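You operate a simulated robot arm through the tools that you are given. There is no shell and no other tool. Be economical: measure what you need, move in short steps, check, and stop when the job is done.

You run a simulated robot arm. Do the job below in one go: nothing can be reset, and whatever is moved stays where it is left.

Task
Fetch the green guide and stand it in the inside of the gas scrap tray.

The check looks at the end state, three seconds after you hand in, the way a careful person would. Anything else that was tipped, shoved, dropped, spilled or broken makes it a failure.

Robot
A 7-joint arm with a two-finger parallel gripper, fixed in place. Base frame: the origin is at the foot of the arm, x ahead of it, y to its left, z up; the work surface is at about z = 0.86. Lengths are in m, angles in rad, forces in N, time in s.
With the tool pointing down near the work surface it reaches from about 0.24 to 0.68 m from the base axis. Its first joint turns from -1.152 to 1.152 rad. Payload 2.4 kg.
The TCP is the grasp point between the finger pads, 0.03 m short of the fingertips. In the tool frame z runs along the fingers and y along their closing line. The gripper opens to 0.094 m. The fingers are 0.028 m wide and 0.01 m thick; the gripper's body (0.05 by 0.096 m) begins 0.055 m behind the TCP.
Orientation is told as [roll, pitch, yaw] about the base's x, y, z axes, in that order, counted from this pose: with the fingers straight down and closing along the base's y, the tool's x points along the base's -x, its y along +y and its z along -z.

Tools
- The arm moves only by the tool nudge_tool. Its argument "increments" is a list of rows, each a list of 7 numbers: the turn, a rotation vector about the tool's x, y, z in units of 45 degrees (1.0 is 45 degrees), then the shift along the tool's x, y, z in units of 150 mm (1.0 is 150 mm), then the gripper command, from -1 (shut) to 1 (fully open), values between in proportion. In form: [[rx, ry, rz, dx, dy, dz, fingers], ...]. A call has 1 to 12 rows; each row is the pose to reach, as a shift and turn from the pose commanded when the call began, along the tool's axes at that moment. A call with a number of a shift or a turn outside -1 to 1 is refused whole. Each row takes 0.2 s and may step no farther than 0.05 m and 0.15 rad from the row before; otherwise, or with a gripper value out of range, the whole call is refused. Where a pose cannot be reached the arm comes as near as it can. A force on the tool above 40 N (or 10 N above the force at the start of the call, whichever is more), or a blocked arm, ends the call early, and 0.2 s more pass. Each finger travels about 0.153 m/s and halts on what it meets, pressing with about 33 N; the grip force reading is that of the motor and also rises with nothing between the fingers. The clock runs only during rows and for 0.2 s after the last one: add rows that repeat a pose to give the fingers time. The reply holds the time, the measured pose of the TCP, the force on the tool along the base axes, the opening and the grip force, in the units named above and with some noise.
- Cameras (640 x 400 px; columns grow to the right, rows downward): "scene" is fixed at [0.0198, 0.4604, 1.4512]; the picture's right is [-0.90, -0.44, 0.00], its down [-0.23, 0.46, -0.86] and it looks along [0.38, -0.77, -0.52] (base axes); focal length 363 px, centre (320, 200). "wrist" rides on the gripper at [-0.037, 0, -0.058] in the tool frame; the picture's right is [0.00, -1.00, 0.00], its down [0.97, 0.00, -0.24] and it looks along [0.24, 0.00, 0.97] (tool axes); focal length 218 px, centre (320, 200). There is no depth. A picture from a camera that has moved, and an enlarged one, comes with that camera's place and axes in the base frame and with its lens.
- grab_frame(camera): a new picture of that camera. No time passes.
- enlarge(camera, box): a new picture of the part [left, top, right, bottom] of that camera's present view, enlarged. No time passes.
- sign_off(): hands the job in; it is judged then, once.

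Go step by step. Nothing tells you positions but the pictures and the camera data: compare them with the known pose of the tool, close in by small moves and look again before you grip or let go. The budget is 90 turns and 38 pictures, counting those below and the enlarged ones. Unless the task says otherwise, let go and move clear before handing in, and close with one line.

The tools are called after ">>>" as a command line: name --pt "numbers of a row" for each row, then --argument value for the rest, lists and objects as JSON in quotes. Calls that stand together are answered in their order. nudge_tool: Moves the arm, as the interface text tells. Its arguments: {"type":"object","properties":{"increments":{"type":"array","items":{"type":"array","items":{"type":"number"}}}},"required":["increments"]} The other tools are called the same way: grab_frame (camera) takes a picture; enlarge (camera, box) takes an enlarged picture of a part of a camera's view; sign_off () hands the job in.

At the start:

```text
clock: 0.0
position: [0.3101, -0.1584, 1.1524]
tcp_rot: [0.0, 0.001, 0.0]
contact_force: [-0.7, -0.4, 0.2]
width: 0.094
finger_force: 0.0
```

scene: 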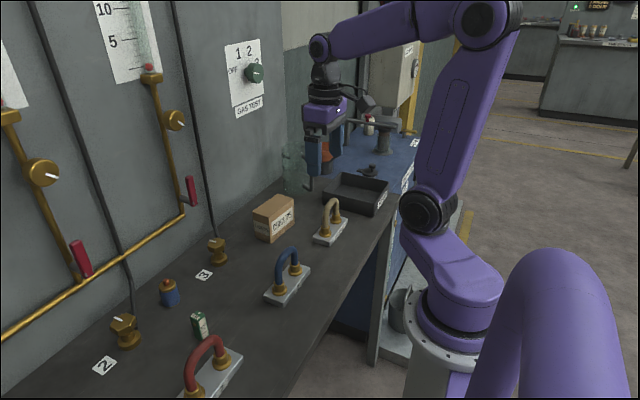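
wrist: 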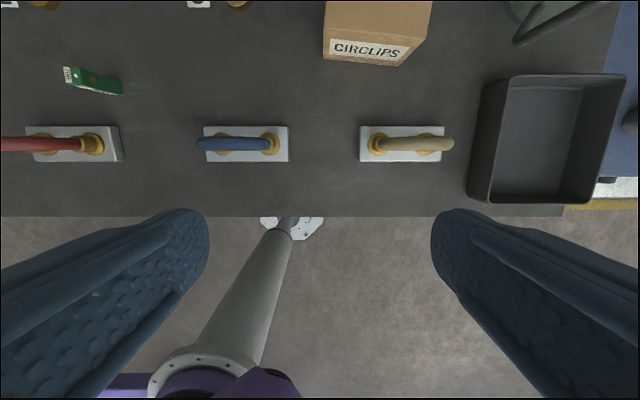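

I see a small green item near the red handle, at roughly (0.44, 0.16), and a dark tray near (0.36, -0.50). I'll look closer at both before moving.

>>> enlarge --camera "scene" --box '[150, 290, 260, 360]'

>>> enlarge --camera "scene" --box '[270, 90, 430, 250]'

>>> enlarge --camera "wrist" --box '[40, 50, 140, 110]'

```text
5.71 times, centred on (205, 325) of scene
camera zoom: at [0.0198, 0.4604, 1.4512], right [-0.9, -0.44, 0.0], down [-0.23, 0.46, -0.86], along [0.38, -0.77, -0.52], focal length 2076 px, centre (977, -514)
```

zoom: 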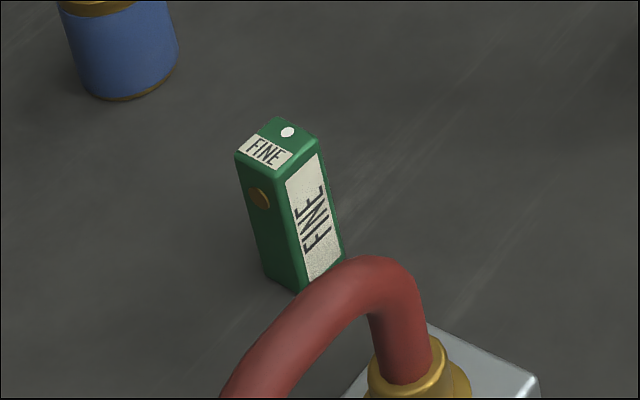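

```text
2.50 times, centred on (350, 170) of scene
camera zoom: at [0.0198, 0.4604, 1.4512], right [-0.9, -0.44, 0.0], down [-0.23, 0.46, -0.86], along [0.38, -0.77, -0.52], focal length 908 px, centre (245, 275)
```

zoom: 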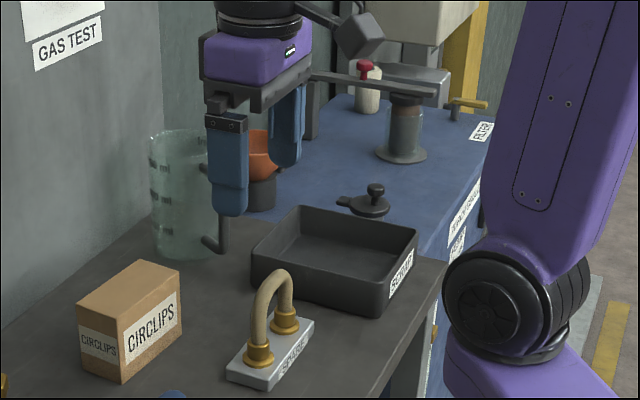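

```text
6.40 times, centred on (90, 80) of wrist
camera zoom: at [0.3472, -0.1585, 1.2116], right [0.0, -1.0, 0.0], down [-0.97, 0.0, 0.24], along [-0.24, 0.0, -0.97], focal length 1397 px, centre (1792, 968)
```

zoom: 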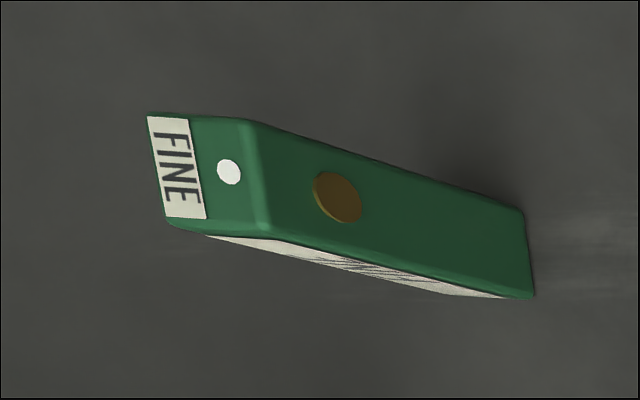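

The green "FINE" block is the only green loose item. It stands upright, about 20×20×58 mm, centred near (0.430, 0.142) and turned about -5°. I'll move toward it while turning the tool so it closes along x, onto the flat faces and clear of the brass buttons.

>>> nudge_tool --pt "0 0 0.1667 -0.0667 0.1667 0 1" --pt "0 0 0.3333 -0.1333 0.3333 0 1" --pt "0 0 0.5 -0.2 0.5 0 1" --pt "0 0 0.6667 -0.2667 0.6667 0 1" --pt "0 0 0.8333 -0.3333 0.8333 0 1" --pt "0 0 1 -0.4 1 0 1"

```text
clock: 1.4
position: [0.3705, -0.0107, 1.153]
tcp_rot: [0.002, -0.001, -0.786]
contact_force: [-0.3, 0.0, -0.2]
width: 0.0941
finger_force: 0.0
```

The turn is half done with no contact. I'll go the rest of the way to above the block, lowering a little.

>>> nudge_tool --pt "0 0 0.1667 0.073 0.1667 0.0667 1" --pt "0 0 0.3333 0.1467 0.3333 0.1333 1" --pt "0 0 0.5 0.22 0.5 0.2 1" --pt "0 0 0.6667 0.293 0.6667 0.2667 1" --pt "0 0 0.8333 0.366 0.8333 0.3333 1" --pt "0 0 1 0.439 1 0.4 1"

>>> grab_frame --camera "wrist"

>>> grab_frame --camera "scene"

```text
clock: 2.8
position: [0.4307, 0.1439, 1.0923]
tcp_rot: [-0.003, 0.0, -1.572]
contact_force: [0.5, 0.1, 0.6]
width: 0.0943
finger_force: 0.1
```

```text
32 pictures are left
camera wrist: at [0.4303, 0.1075, 1.1502], right [-1.0, 0.0, 0.0], down [0.0, 0.97, 0.24], along [0.0, 0.24, -0.97], focal length 218 px, centre (320, 200)
```

wrist: 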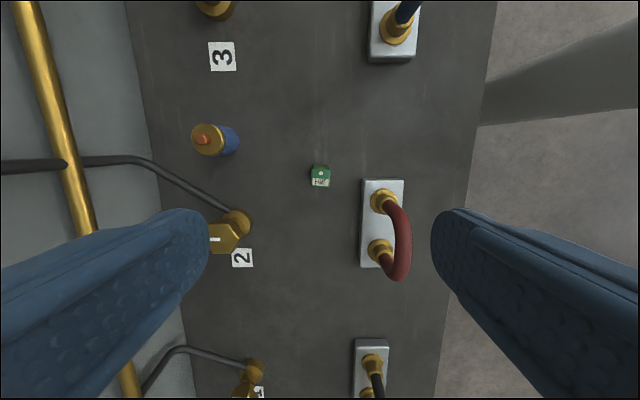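

```text
31 pictures are left
```

scene: 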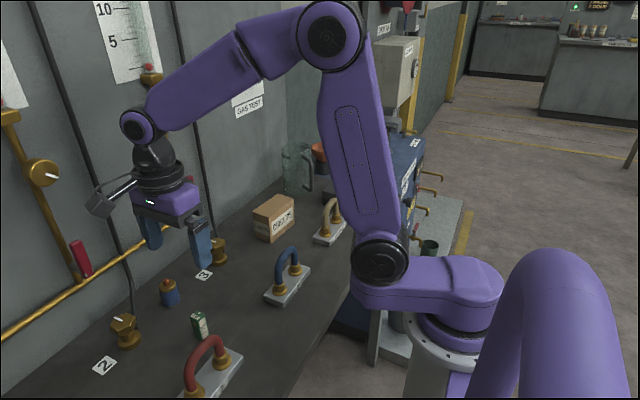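

The block is nearly under the tool. I'll zoom in to fix its centre and yaw.

>>> enlarge --camera "wrist" --box '[280, 150, 360, 200]'

```text
8.00 times, centred on (320, 175) of wrist
camera zoom: at [0.4303, 0.1075, 1.1502], right [-1.0, 0.0, 0.0], down [0.0, 0.97, 0.24], along [0.0, 0.24, -0.97], focal length 1746 px, centre (320, 400)
```

zoom: 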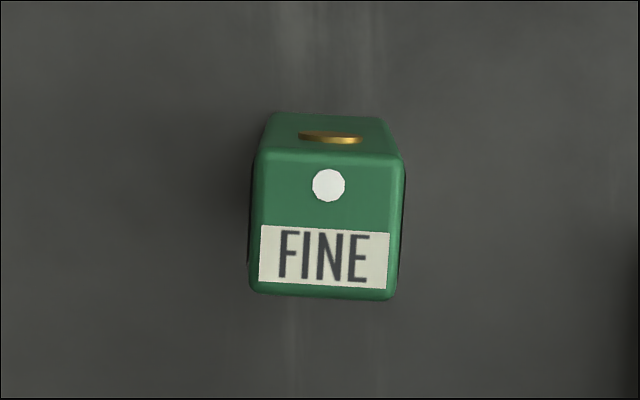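

The block is centred at about (0.4294, 0.1409) with yaw near -0.055. I'll align, half close the fingers to clear the red handle's plate, and come down to just above it.

>>> nudge_tool --pt "0 0 0.07 -0.02 -0.009 0.2 0.06" --pt "0 0 0.07 -0.02 -0.009 0.4 0.06" --pt "0 0 0.07 -0.02 -0.009 0.6 0.06" --pt "0 0 0.07 -0.02 -0.009 0.85 0.06" --pt "0 0 0.07 -0.02 -0.009 0.85 0.06"

>>> grab_frame --camera "wrist"

>>> enlarge --camera "scene" --box '[100, 220, 300, 400]'

```text
clock: 4.0
position: [0.4295, 0.1394, 0.9661]
tcp_rot: [0.0, -0.001, -1.628]
contact_force: [0.0, -0.6, -1.0]
width: 0.0496
finger_force: 0.1
```

```text
29 pictures are left
camera wrist: at [0.4277, 0.1018, 1.0242], right [-1.0, 0.06, 0.0], down [0.05, 0.97, 0.24], along [0.01, 0.24, -0.97], focal length 218 px, centre (320, 200)
```

wrist: 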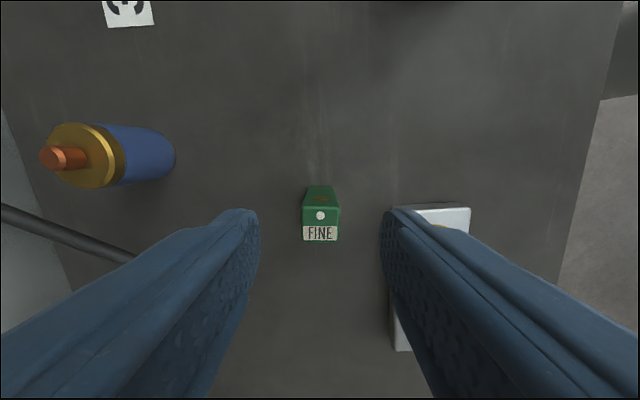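

```text
2.22 times, centred on (200, 310) of scene
camera zoom: at [0.0199, 0.4604, 1.4512], right [-0.9, -0.44, 0.0], down [-0.23, 0.46, -0.86], along [0.38, -0.77, -0.52], focal length 807 px, centre (587, -44)
```

zoom: 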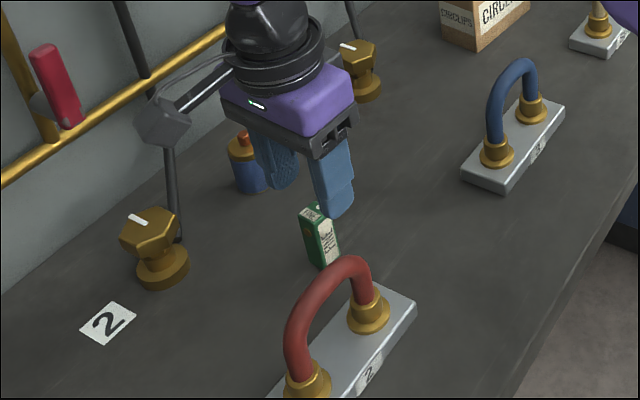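

The block sits centred between the fingers and nothing is near the gripper body. I'll go down to z≈0.902 and close gently.

>>> nudge_tool --pt "0 0 0 0.01 0 0.14 0.06" --pt "0 0 0 0.01 0 0.28 0.06" --pt "0 0 0 0.01 0 0.427 0.06" --pt "0 0 0 0.01 0 0.427 0.06"

>>> grab_frame --camera "wrist"

```text
clock: 5.0
position: [0.4279, 0.1401, 0.9009]
tcp_rot: [0.001, 0.0, -1.625]
contact_force: [-0.3, -0.2, 0.4]
width: 0.0495
finger_force: 0.0
```

```text
27 pictures are left
camera wrist: at [0.4256, 0.1052, 0.9599], right [-1.0, 0.05, 0.0], down [0.05, 0.97, 0.24], along [0.01, 0.24, -0.97], focal length 218 px, centre (320, 200)
```

wrist: 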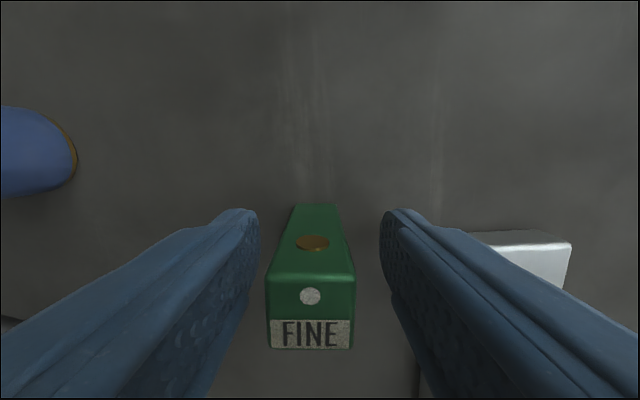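

The block is about 2 mm off-centre toward +x. I'll shift over and close in stages.

>>> nudge_tool --pt "0 0 0 0 0.013 0 0.06" --pt "0 0 0 0 0.013 0 -0.2" --pt "0 0 0 0 0.013 0 -0.4" --pt "0 0 0 0 0.013 0 -0.5" --pt "0 0 0 0 0.013 0 -0.6" --pt "0 0 0 0 0.013 0 -0.8" --pt "0 0 0 0 0.013 0 -1" --pt "0 0 0 0 0.013 0 -1"

>>> grab_frame --camera "wrist"

```text
clock: 6.8
position: [0.4298, 0.1418, 0.9006]
tcp_rot: [0.0, 0.002, -1.623]
contact_force: [-0.2, -0.3, -0.3]
width: 0.0232
finger_force: 33.0
```

```text
26 pictures are left
camera wrist: at [0.4277, 0.1054, 0.9596], right [-1.0, 0.05, 0.0], down [0.05, 0.97, 0.24], along [0.01, 0.24, -0.97], focal length 218 px, centre (320, 200)
```

wrist: 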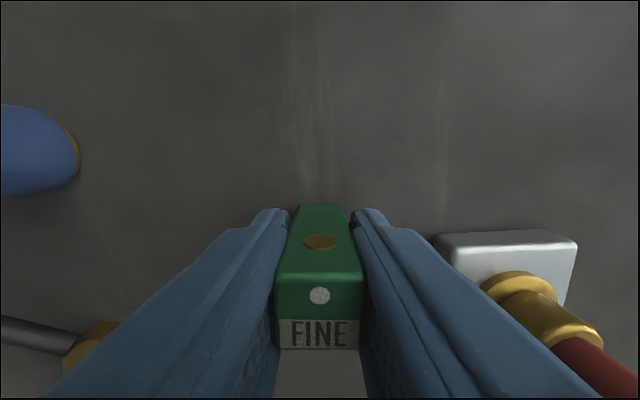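

The block is held at 23 mm with 33 N. I'll lift straight up.

>>> nudge_tool --pt "0 0 0 0 0 -0.1 -1" --pt "0 0 0 0 0 -0.3 -1" --pt "0 0 0 0 0 -0.55 -1" --pt "0 0 0 0 0 -0.8 -1" --pt "0 0 0 0 0 -1 -1" --pt "0 0 0 0 0 -1 -1"

>>> grab_frame --camera "wrist"

```text
clock: 8.2
position: [0.43, 0.1424, 1.0509]
tcp_rot: [0.0, 0.001, -1.628]
contact_force: [0.1, 0.1, -0.1]
width: 0.0234
finger_force: 33.2
```

```text
25 pictures are left
camera wrist: at [0.4279, 0.1056, 1.1109], right [-1.0, 0.06, 0.0], down [0.05, 0.97, 0.24], along [0.01, 0.24, -0.97], focal length 218 px, centre (320, 200)
```

wrist: 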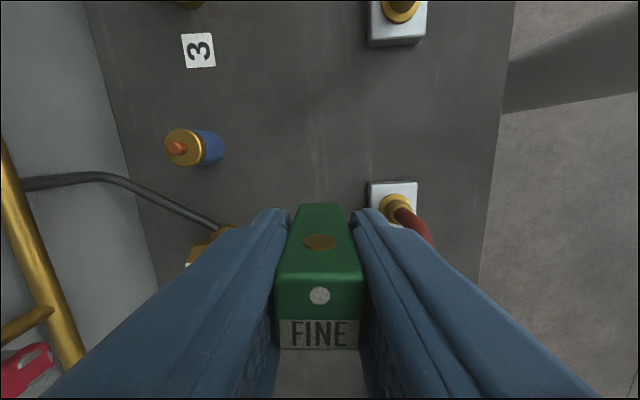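

It's held upright and clear. I'll carry it toward -y at safe height, in straight steps.

>>> nudge_tool --pt "0 0 0 -0.25 -0.03 -0.05 -1" --pt "0 0 0 -0.5 -0.06 -0.1 -1" --pt "0 0 0 -0.75 -0.09 -0.15 -1" --pt "0 0 0 -1 -0.12 -0.2 -1"

>>> nudge_tool --pt "0 0 0 -0.25 -0.03 -0.02 -1" --pt "0 0 0 -0.5 -0.06 -0.05 -1" --pt "0 0 0 -0.75 -0.09 -0.08 -1" --pt "0 0 0 -1 -0.12 -0.1 -1"

>>> nudge_tool --pt "0 0 0 -0.25 -0.03 0 -1" --pt "0 0 0 -0.5 -0.06 0 -1" --pt "0 0 0 -0.75 -0.09 0 -1" --pt "0 0 0 -0.95 -0.1 0 -1"

>>> grab_frame --camera "scene"

>>> grab_frame --camera "wrist"

```text
clock: 9.2
position: [0.4033, -0.01, 1.0806]
tcp_rot: [0.0, 0.0, -1.624]
contact_force: [-0.8, -1.1, -0.4]
width: 0.0234
finger_force: 33.4
```

```text
clock: 10.2
position: [0.3785, -0.156, 1.0963]
tcp_rot: [0.0, 0.001, -1.623]
contact_force: [-0.4, -0.7, -1.3]
width: 0.0233
finger_force: 33.2
```

```text
clock: 11.2
position: [0.3546, -0.2974, 1.0968]
tcp_rot: [0.0, -0.001, -1.624]
contact_force: [-0.3, -0.1, -0.9]
width: 0.0231
finger_force: 32.8
```

```text
24 pictures are left
```

scene: 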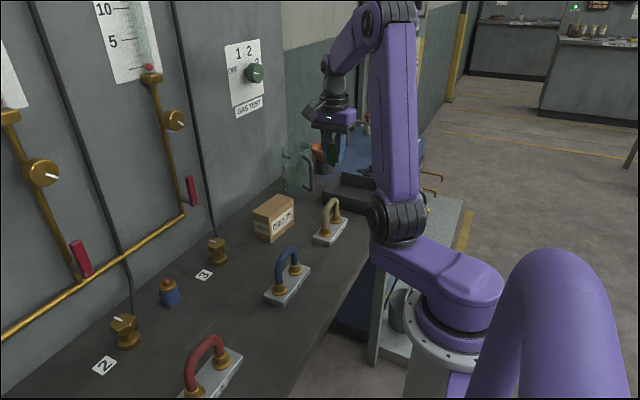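

```text
23 pictures are left
camera wrist: at [0.3527, -0.3337, 1.1548], right [-1.0, 0.05, 0.0], down [0.05, 0.97, 0.24], along [0.01, 0.24, -0.97], focal length 218 px, centre (320, 200)
```

wrist: 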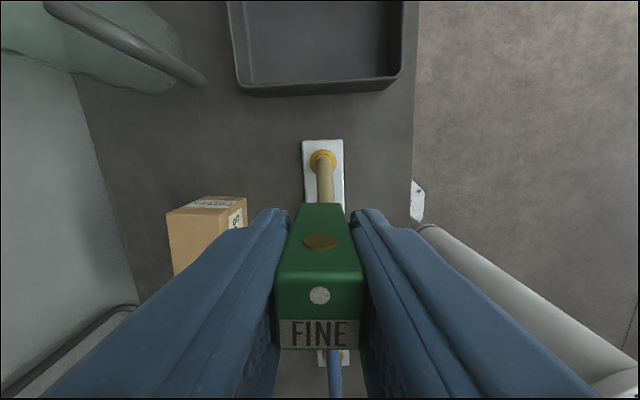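

The dark SCRAP tray is the only tray on this bench, centred around (0.355, -0.475). I'll continue toward it and look again.

>>> nudge_tool --pt "0 0 0 -0.25 0 0 -1" --pt "0 0 0 -0.5 0 0 -1" --pt "0 0 0 -0.75 -0.03 0 -1" --pt "0 0 0 -0.95 -0.04 0 -1"

>>> grab_frame --camera "wrist"

>>> enlarge --camera "scene" --box '[270, 100, 430, 240]'

```text
clock: 12.2
position: [0.3413, -0.4409, 1.0969]
tcp_rot: [0.0, 0.001, -1.627]
contact_force: [0.3, -0.2, -1.0]
width: 0.0234
finger_force: 32.8
```

```text
22 pictures are left
camera wrist: at [0.3387, -0.4766, 1.1559], right [-1.0, 0.05, 0.0], down [0.05, 0.97, 0.24], along [0.01, 0.24, -0.97], focal length 218 px, centre (320, 200)
```

wrist: 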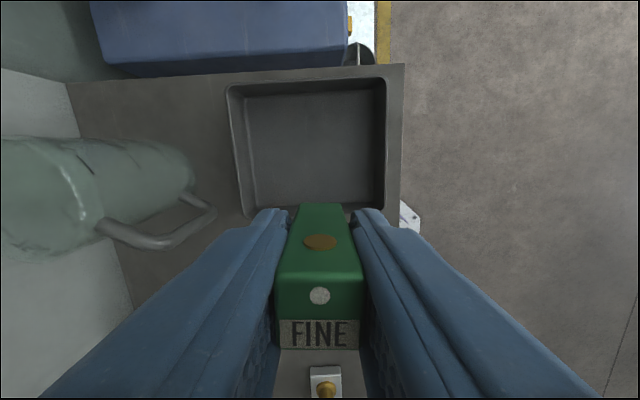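

```text
2.86 times, centred on (350, 170) of scene
camera zoom: at [0.0198, 0.4604, 1.4512], right [-0.9, -0.44, 0.0], down [-0.23, 0.46, -0.86], along [0.38, -0.77, -0.52], focal length 1038 px, centre (234, 286)
```

zoom: 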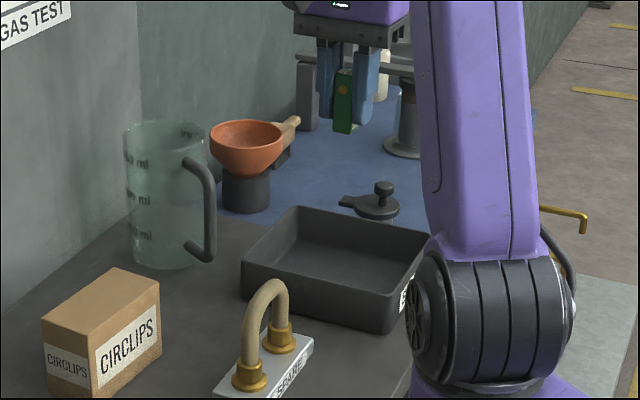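

The tray's inner floor is centred near (0.345, -0.470) and is empty, with the beaker well to the +x side. I'll centre over it, then come down to just above the rim.

>>> nudge_tool --pt "0 0 0 -0.192 0.037 0 -1" --pt "0 0 0 -0.192 0.037 0.25 -1" --pt "0 0 0 -0.192 0.037 0.5 -1" --pt "0 0 0 -0.192 0.037 0.75 -1" --pt "0 0 0 -0.192 0.037 0.88 -1"

>>> grab_frame --camera "wrist"

>>> enlarge --camera "scene" --box '[270, 100, 430, 240]'

```text
clock: 13.4
position: [0.3468, -0.467, 0.9626]
tcp_rot: [0.002, 0.0, -1.627]
contact_force: [-0.6, -0.4, -0.7]
width: 0.0232
finger_force: 32.6
```

```text
20 pictures are left
camera wrist: at [0.3439, -0.5042, 1.0217], right [-1.0, 0.06, 0.0], down [0.05, 0.97, 0.24], along [0.01, 0.24, -0.97], focal length 218 px, centre (320, 200)
```

wrist: 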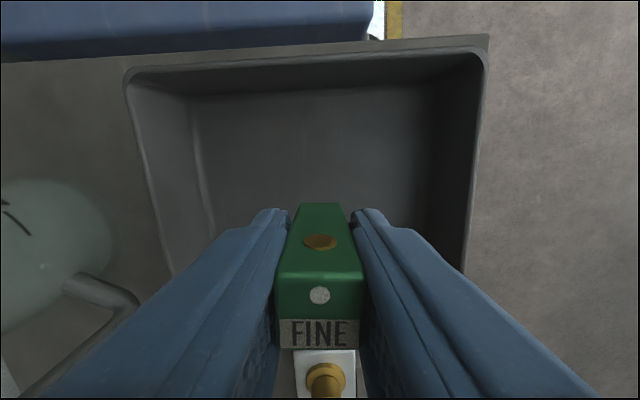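

```text
2.86 times, centred on (350, 170) of scene
camera zoom: at [0.0199, 0.4604, 1.4512], right [-0.9, -0.44, 0.0], down [-0.23, 0.46, -0.86], along [0.38, -0.77, -0.52], focal length 1038 px, centre (234, 286)
```

zoom: 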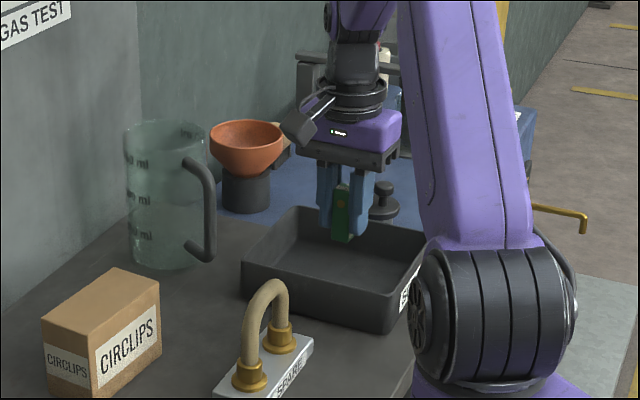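

The block is inside the tray outline, with clearance on all sides. I'll lower it to just above the floor.

>>> nudge_tool --pt "0 0 0 0 0 0.11 -1" --pt "0 0 0 0 0 0.22 -1" --pt "0 0 0 0 0 0.31 -1" --pt "0 0 0 0 0 0.31 -1"

>>> enlarge --camera "scene" --box '[320, 130, 400, 190]'

```text
clock: 14.4
position: [0.3446, -0.4698, 0.9175]
tcp_rot: [0.002, 0.0, -1.627]
contact_force: [-0.1, -0.2, 0.2]
width: 0.0232
finger_force: 33.0
```

```text
6.67 times, centred on (360, 160) of scene
camera zoom: at [0.0199, 0.4604, 1.4512], right [-0.9, -0.44, 0.0], down [-0.23, 0.46, -0.86], along [0.38, -0.77, -0.52], focal length 2422 px, centre (53, 467)
```

zoom: 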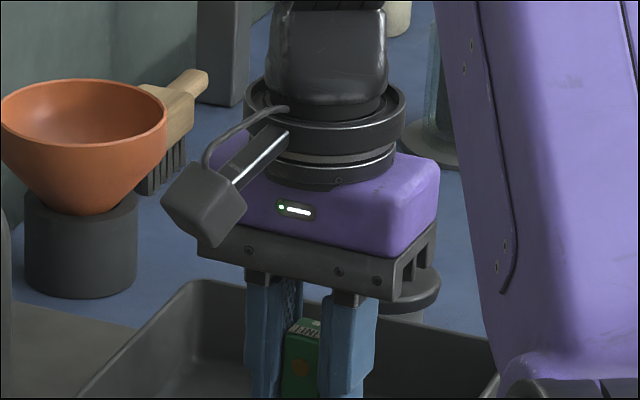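

No contact yet. I'll lower it in fine steps and watch the force.

>>> nudge_tool --pt "0 0 0 0 0 0.015 -1" --pt "0 0 0 0 0 0.03 -1" --pt "0 0 0 0 0 0.04 -1" --pt "0 0 0 0 0 0.04 -1"

>>> nudge_tool --pt "0 0 0 0 0 0.013 -1" --pt "0 0 0 0 0 0.013 -1"

>>> nudge_tool --pt "0 0 0 0 0 0.01 -1" --pt "0 0 0 0 0 0.01 -1"

```text
clock: 15.4
position: [0.3455, -0.4677, 0.9125]
tcp_rot: [-0.001, -0.001, -1.626]
contact_force: [0.7, 0.8, -0.3]
width: 0.0232
finger_force: 32.7
```

```text
clock: 16.0
position: [0.3447, -0.4683, 0.9101]
tcp_rot: [0.001, 0.0, -1.624]
contact_force: [-0.7, 0.6, -0.8]
width: 0.0237
finger_force: 32.9
```

```text
clock: 16.6
position: [0.3443, -0.4681, 0.9082]
tcp_rot: [0.001, -0.001, -1.625]
contact_force: [-0.3, -0.4, -1.0]
width: 0.0232
finger_force: 32.9
```

Still no contact, so I'll keep lowering in 1.5 mm steps.

>>> nudge_tool --pt "0 0 0 0 0 0.01 -1" --pt "0 0 0 0 0 0.01 -1"

>>> nudge_tool --pt "0 0 0 0 0 0.007 -1" --pt "0 0 0 0 0 0.007 -1"

```text
clock: 17.2
position: [0.346, -0.4676, 0.9076]
tcp_rot: [0.001, 0.001, -1.625]
contact_force: [0.1, 0.5, -1.4]
width: 0.0235
finger_force: 33.0
```

```text
clock: 17.8
position: [0.3462, -0.4694, 0.907]
tcp_rot: [-0.001, 0.0, -1.625]
contact_force: [0.0, 0.1, 0.1]
width: 0.0234
finger_force: 32.4
```

>>> nudge_tool --pt "0 0 0 0 0 0.007 -1" --pt "0 0 0 0 0 0.007 -1"

>>> nudge_tool --pt "0 0 0 0 0 0.007 -1" --pt "0 0 0 0 0 0.007 -1"

>>> enlarge --camera "scene" --box '[330, 160, 390, 200]'

```text
clock: 18.4
position: [0.3451, -0.4679, 0.907]
tcp_rot: [0.001, -0.002, -1.625]
contact_force: [-1.2, 1.6, 6.1]
width: 0.0234
finger_force: 32.8
```

```text
clock: 19.0
position: [0.3457, -0.4686, 0.9058]
tcp_rot: [0.002, -0.002, -1.626]
contact_force: [-4.0, 5.7, 23.8]
width: 0.0233
finger_force: 33.0
```

```text
10.00 times, centred on (360, 180) of scene
camera zoom: at [0.0195, 0.4609, 1.451], right [-0.9, -0.44, 0.0], down [-0.23, 0.46, -0.86], along [0.38, -0.77, -0.51], focal length 3632 px, centre (-80, 400)
```

zoom: 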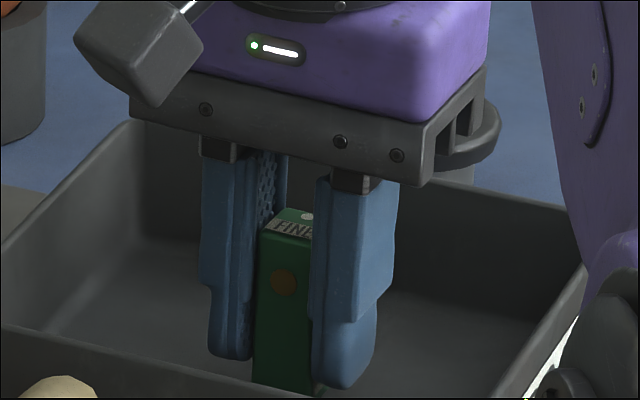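

The block is touching the floor with about 24 N. I'll ease up 1 mm and open slowly.

>>> nudge_tool --pt "0 0 0 0 0 -0.007 -1" --pt "0 0 0 0 0 -0.007 -1"

>>> nudge_tool --pt "0 0 0 0 0 0 -0.5" --pt "0 0 0 0 0 0 -0.4" --pt "0 0 0 0 0 0 -0.3" --pt "0 0 0 0 0 0 -0.15" --pt "0 0 0 0 0 0 0.06" --pt "0 0 0 0 0 0 0.06"

>>> grab_frame --camera "wrist"

```text
clock: 19.6
position: [0.3455, -0.4694, 0.9048]
tcp_rot: [0.001, -0.003, -1.627]
contact_force: [-1.7, 0.5, 17.0]
width: 0.0232
finger_force: 32.7
```

```text
clock: 21.0
position: [0.3466, -0.4683, 0.9049]
tcp_rot: [0.0, 0.001, -1.625]
contact_force: [-0.5, -0.2, 0.4]
width: 0.0496
finger_force: 0.0
```

```text
16 pictures are left
camera wrist: at [0.3438, -0.5045, 0.9641], right [-1.0, 0.05, 0.0], down [0.05, 0.97, 0.24], along [0.01, 0.24, -0.97], focal length 218 px, centre (320, 200)
```

wrist: 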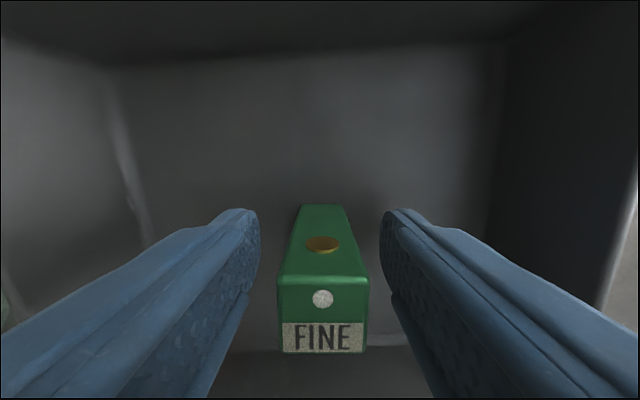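

The block stands free in the tray. I'll rise straight up slowly and check.

>>> nudge_tool --pt "0 0 0 0 0 -0.1 0.06" --pt "0 0 0 0 0 -0.3 0.06" --pt "0 0 0 0 0 -0.55 0.06" --pt "0 0 0 0 0 -0.8 0.06" --pt "0 0 0 0 0 -1 0.06" --pt "0 0 0 0 0 -1 0.06"

>>> grab_frame --camera "wrist"

>>> grab_frame --camera "scene"

>>> enlarge --camera "scene" --box '[270, 100, 430, 240]'

```text
clock: 22.4
position: [0.3456, -0.4683, 1.0543]
tcp_rot: [0.0, -0.001, -1.628]
contact_force: [-0.7, 0.4, 0.0]
width: 0.0498
finger_force: 0.0
```

```text
15 pictures are left
camera wrist: at [0.3431, -0.5056, 1.1135], right [-1.0, 0.06, 0.0], down [0.05, 0.97, 0.24], along [0.01, 0.24, -0.97], focal length 218 px, centre (320, 200)
```

wrist: 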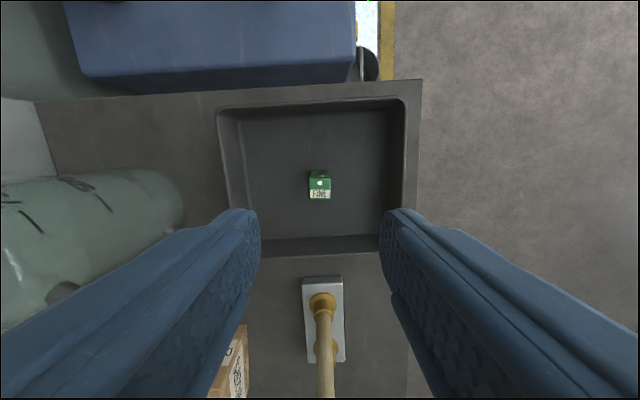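

```text
14 pictures are left
```

scene: 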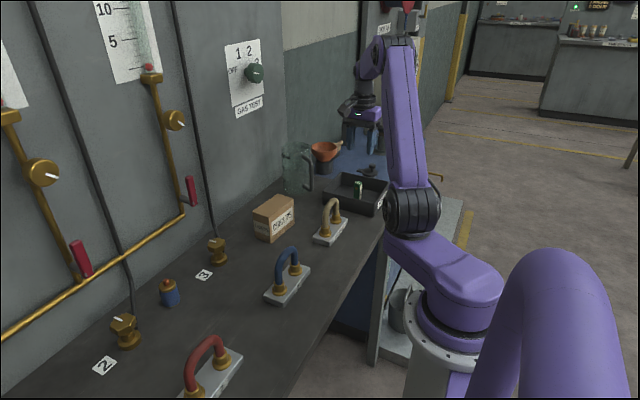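

```text
2.86 times, centred on (350, 170) of scene
camera zoom: at [0.0198, 0.4604, 1.4512], right [-0.9, -0.44, 0.0], down [-0.23, 0.46, -0.86], along [0.38, -0.77, -0.52], focal length 1038 px, centre (234, 286)
```

zoom: 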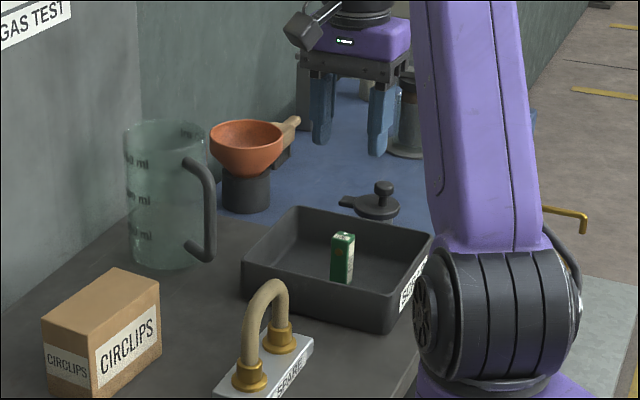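

The green guide stands upright in the middle of the scrap tray, the gripper is clear, and everything else is where it was. I'm handing in.

>>> sign_off

```text
The job is handed in.
```

The green guide is standing upright inside the gas scrap tray, the arm is clear, and nothing else was moved.
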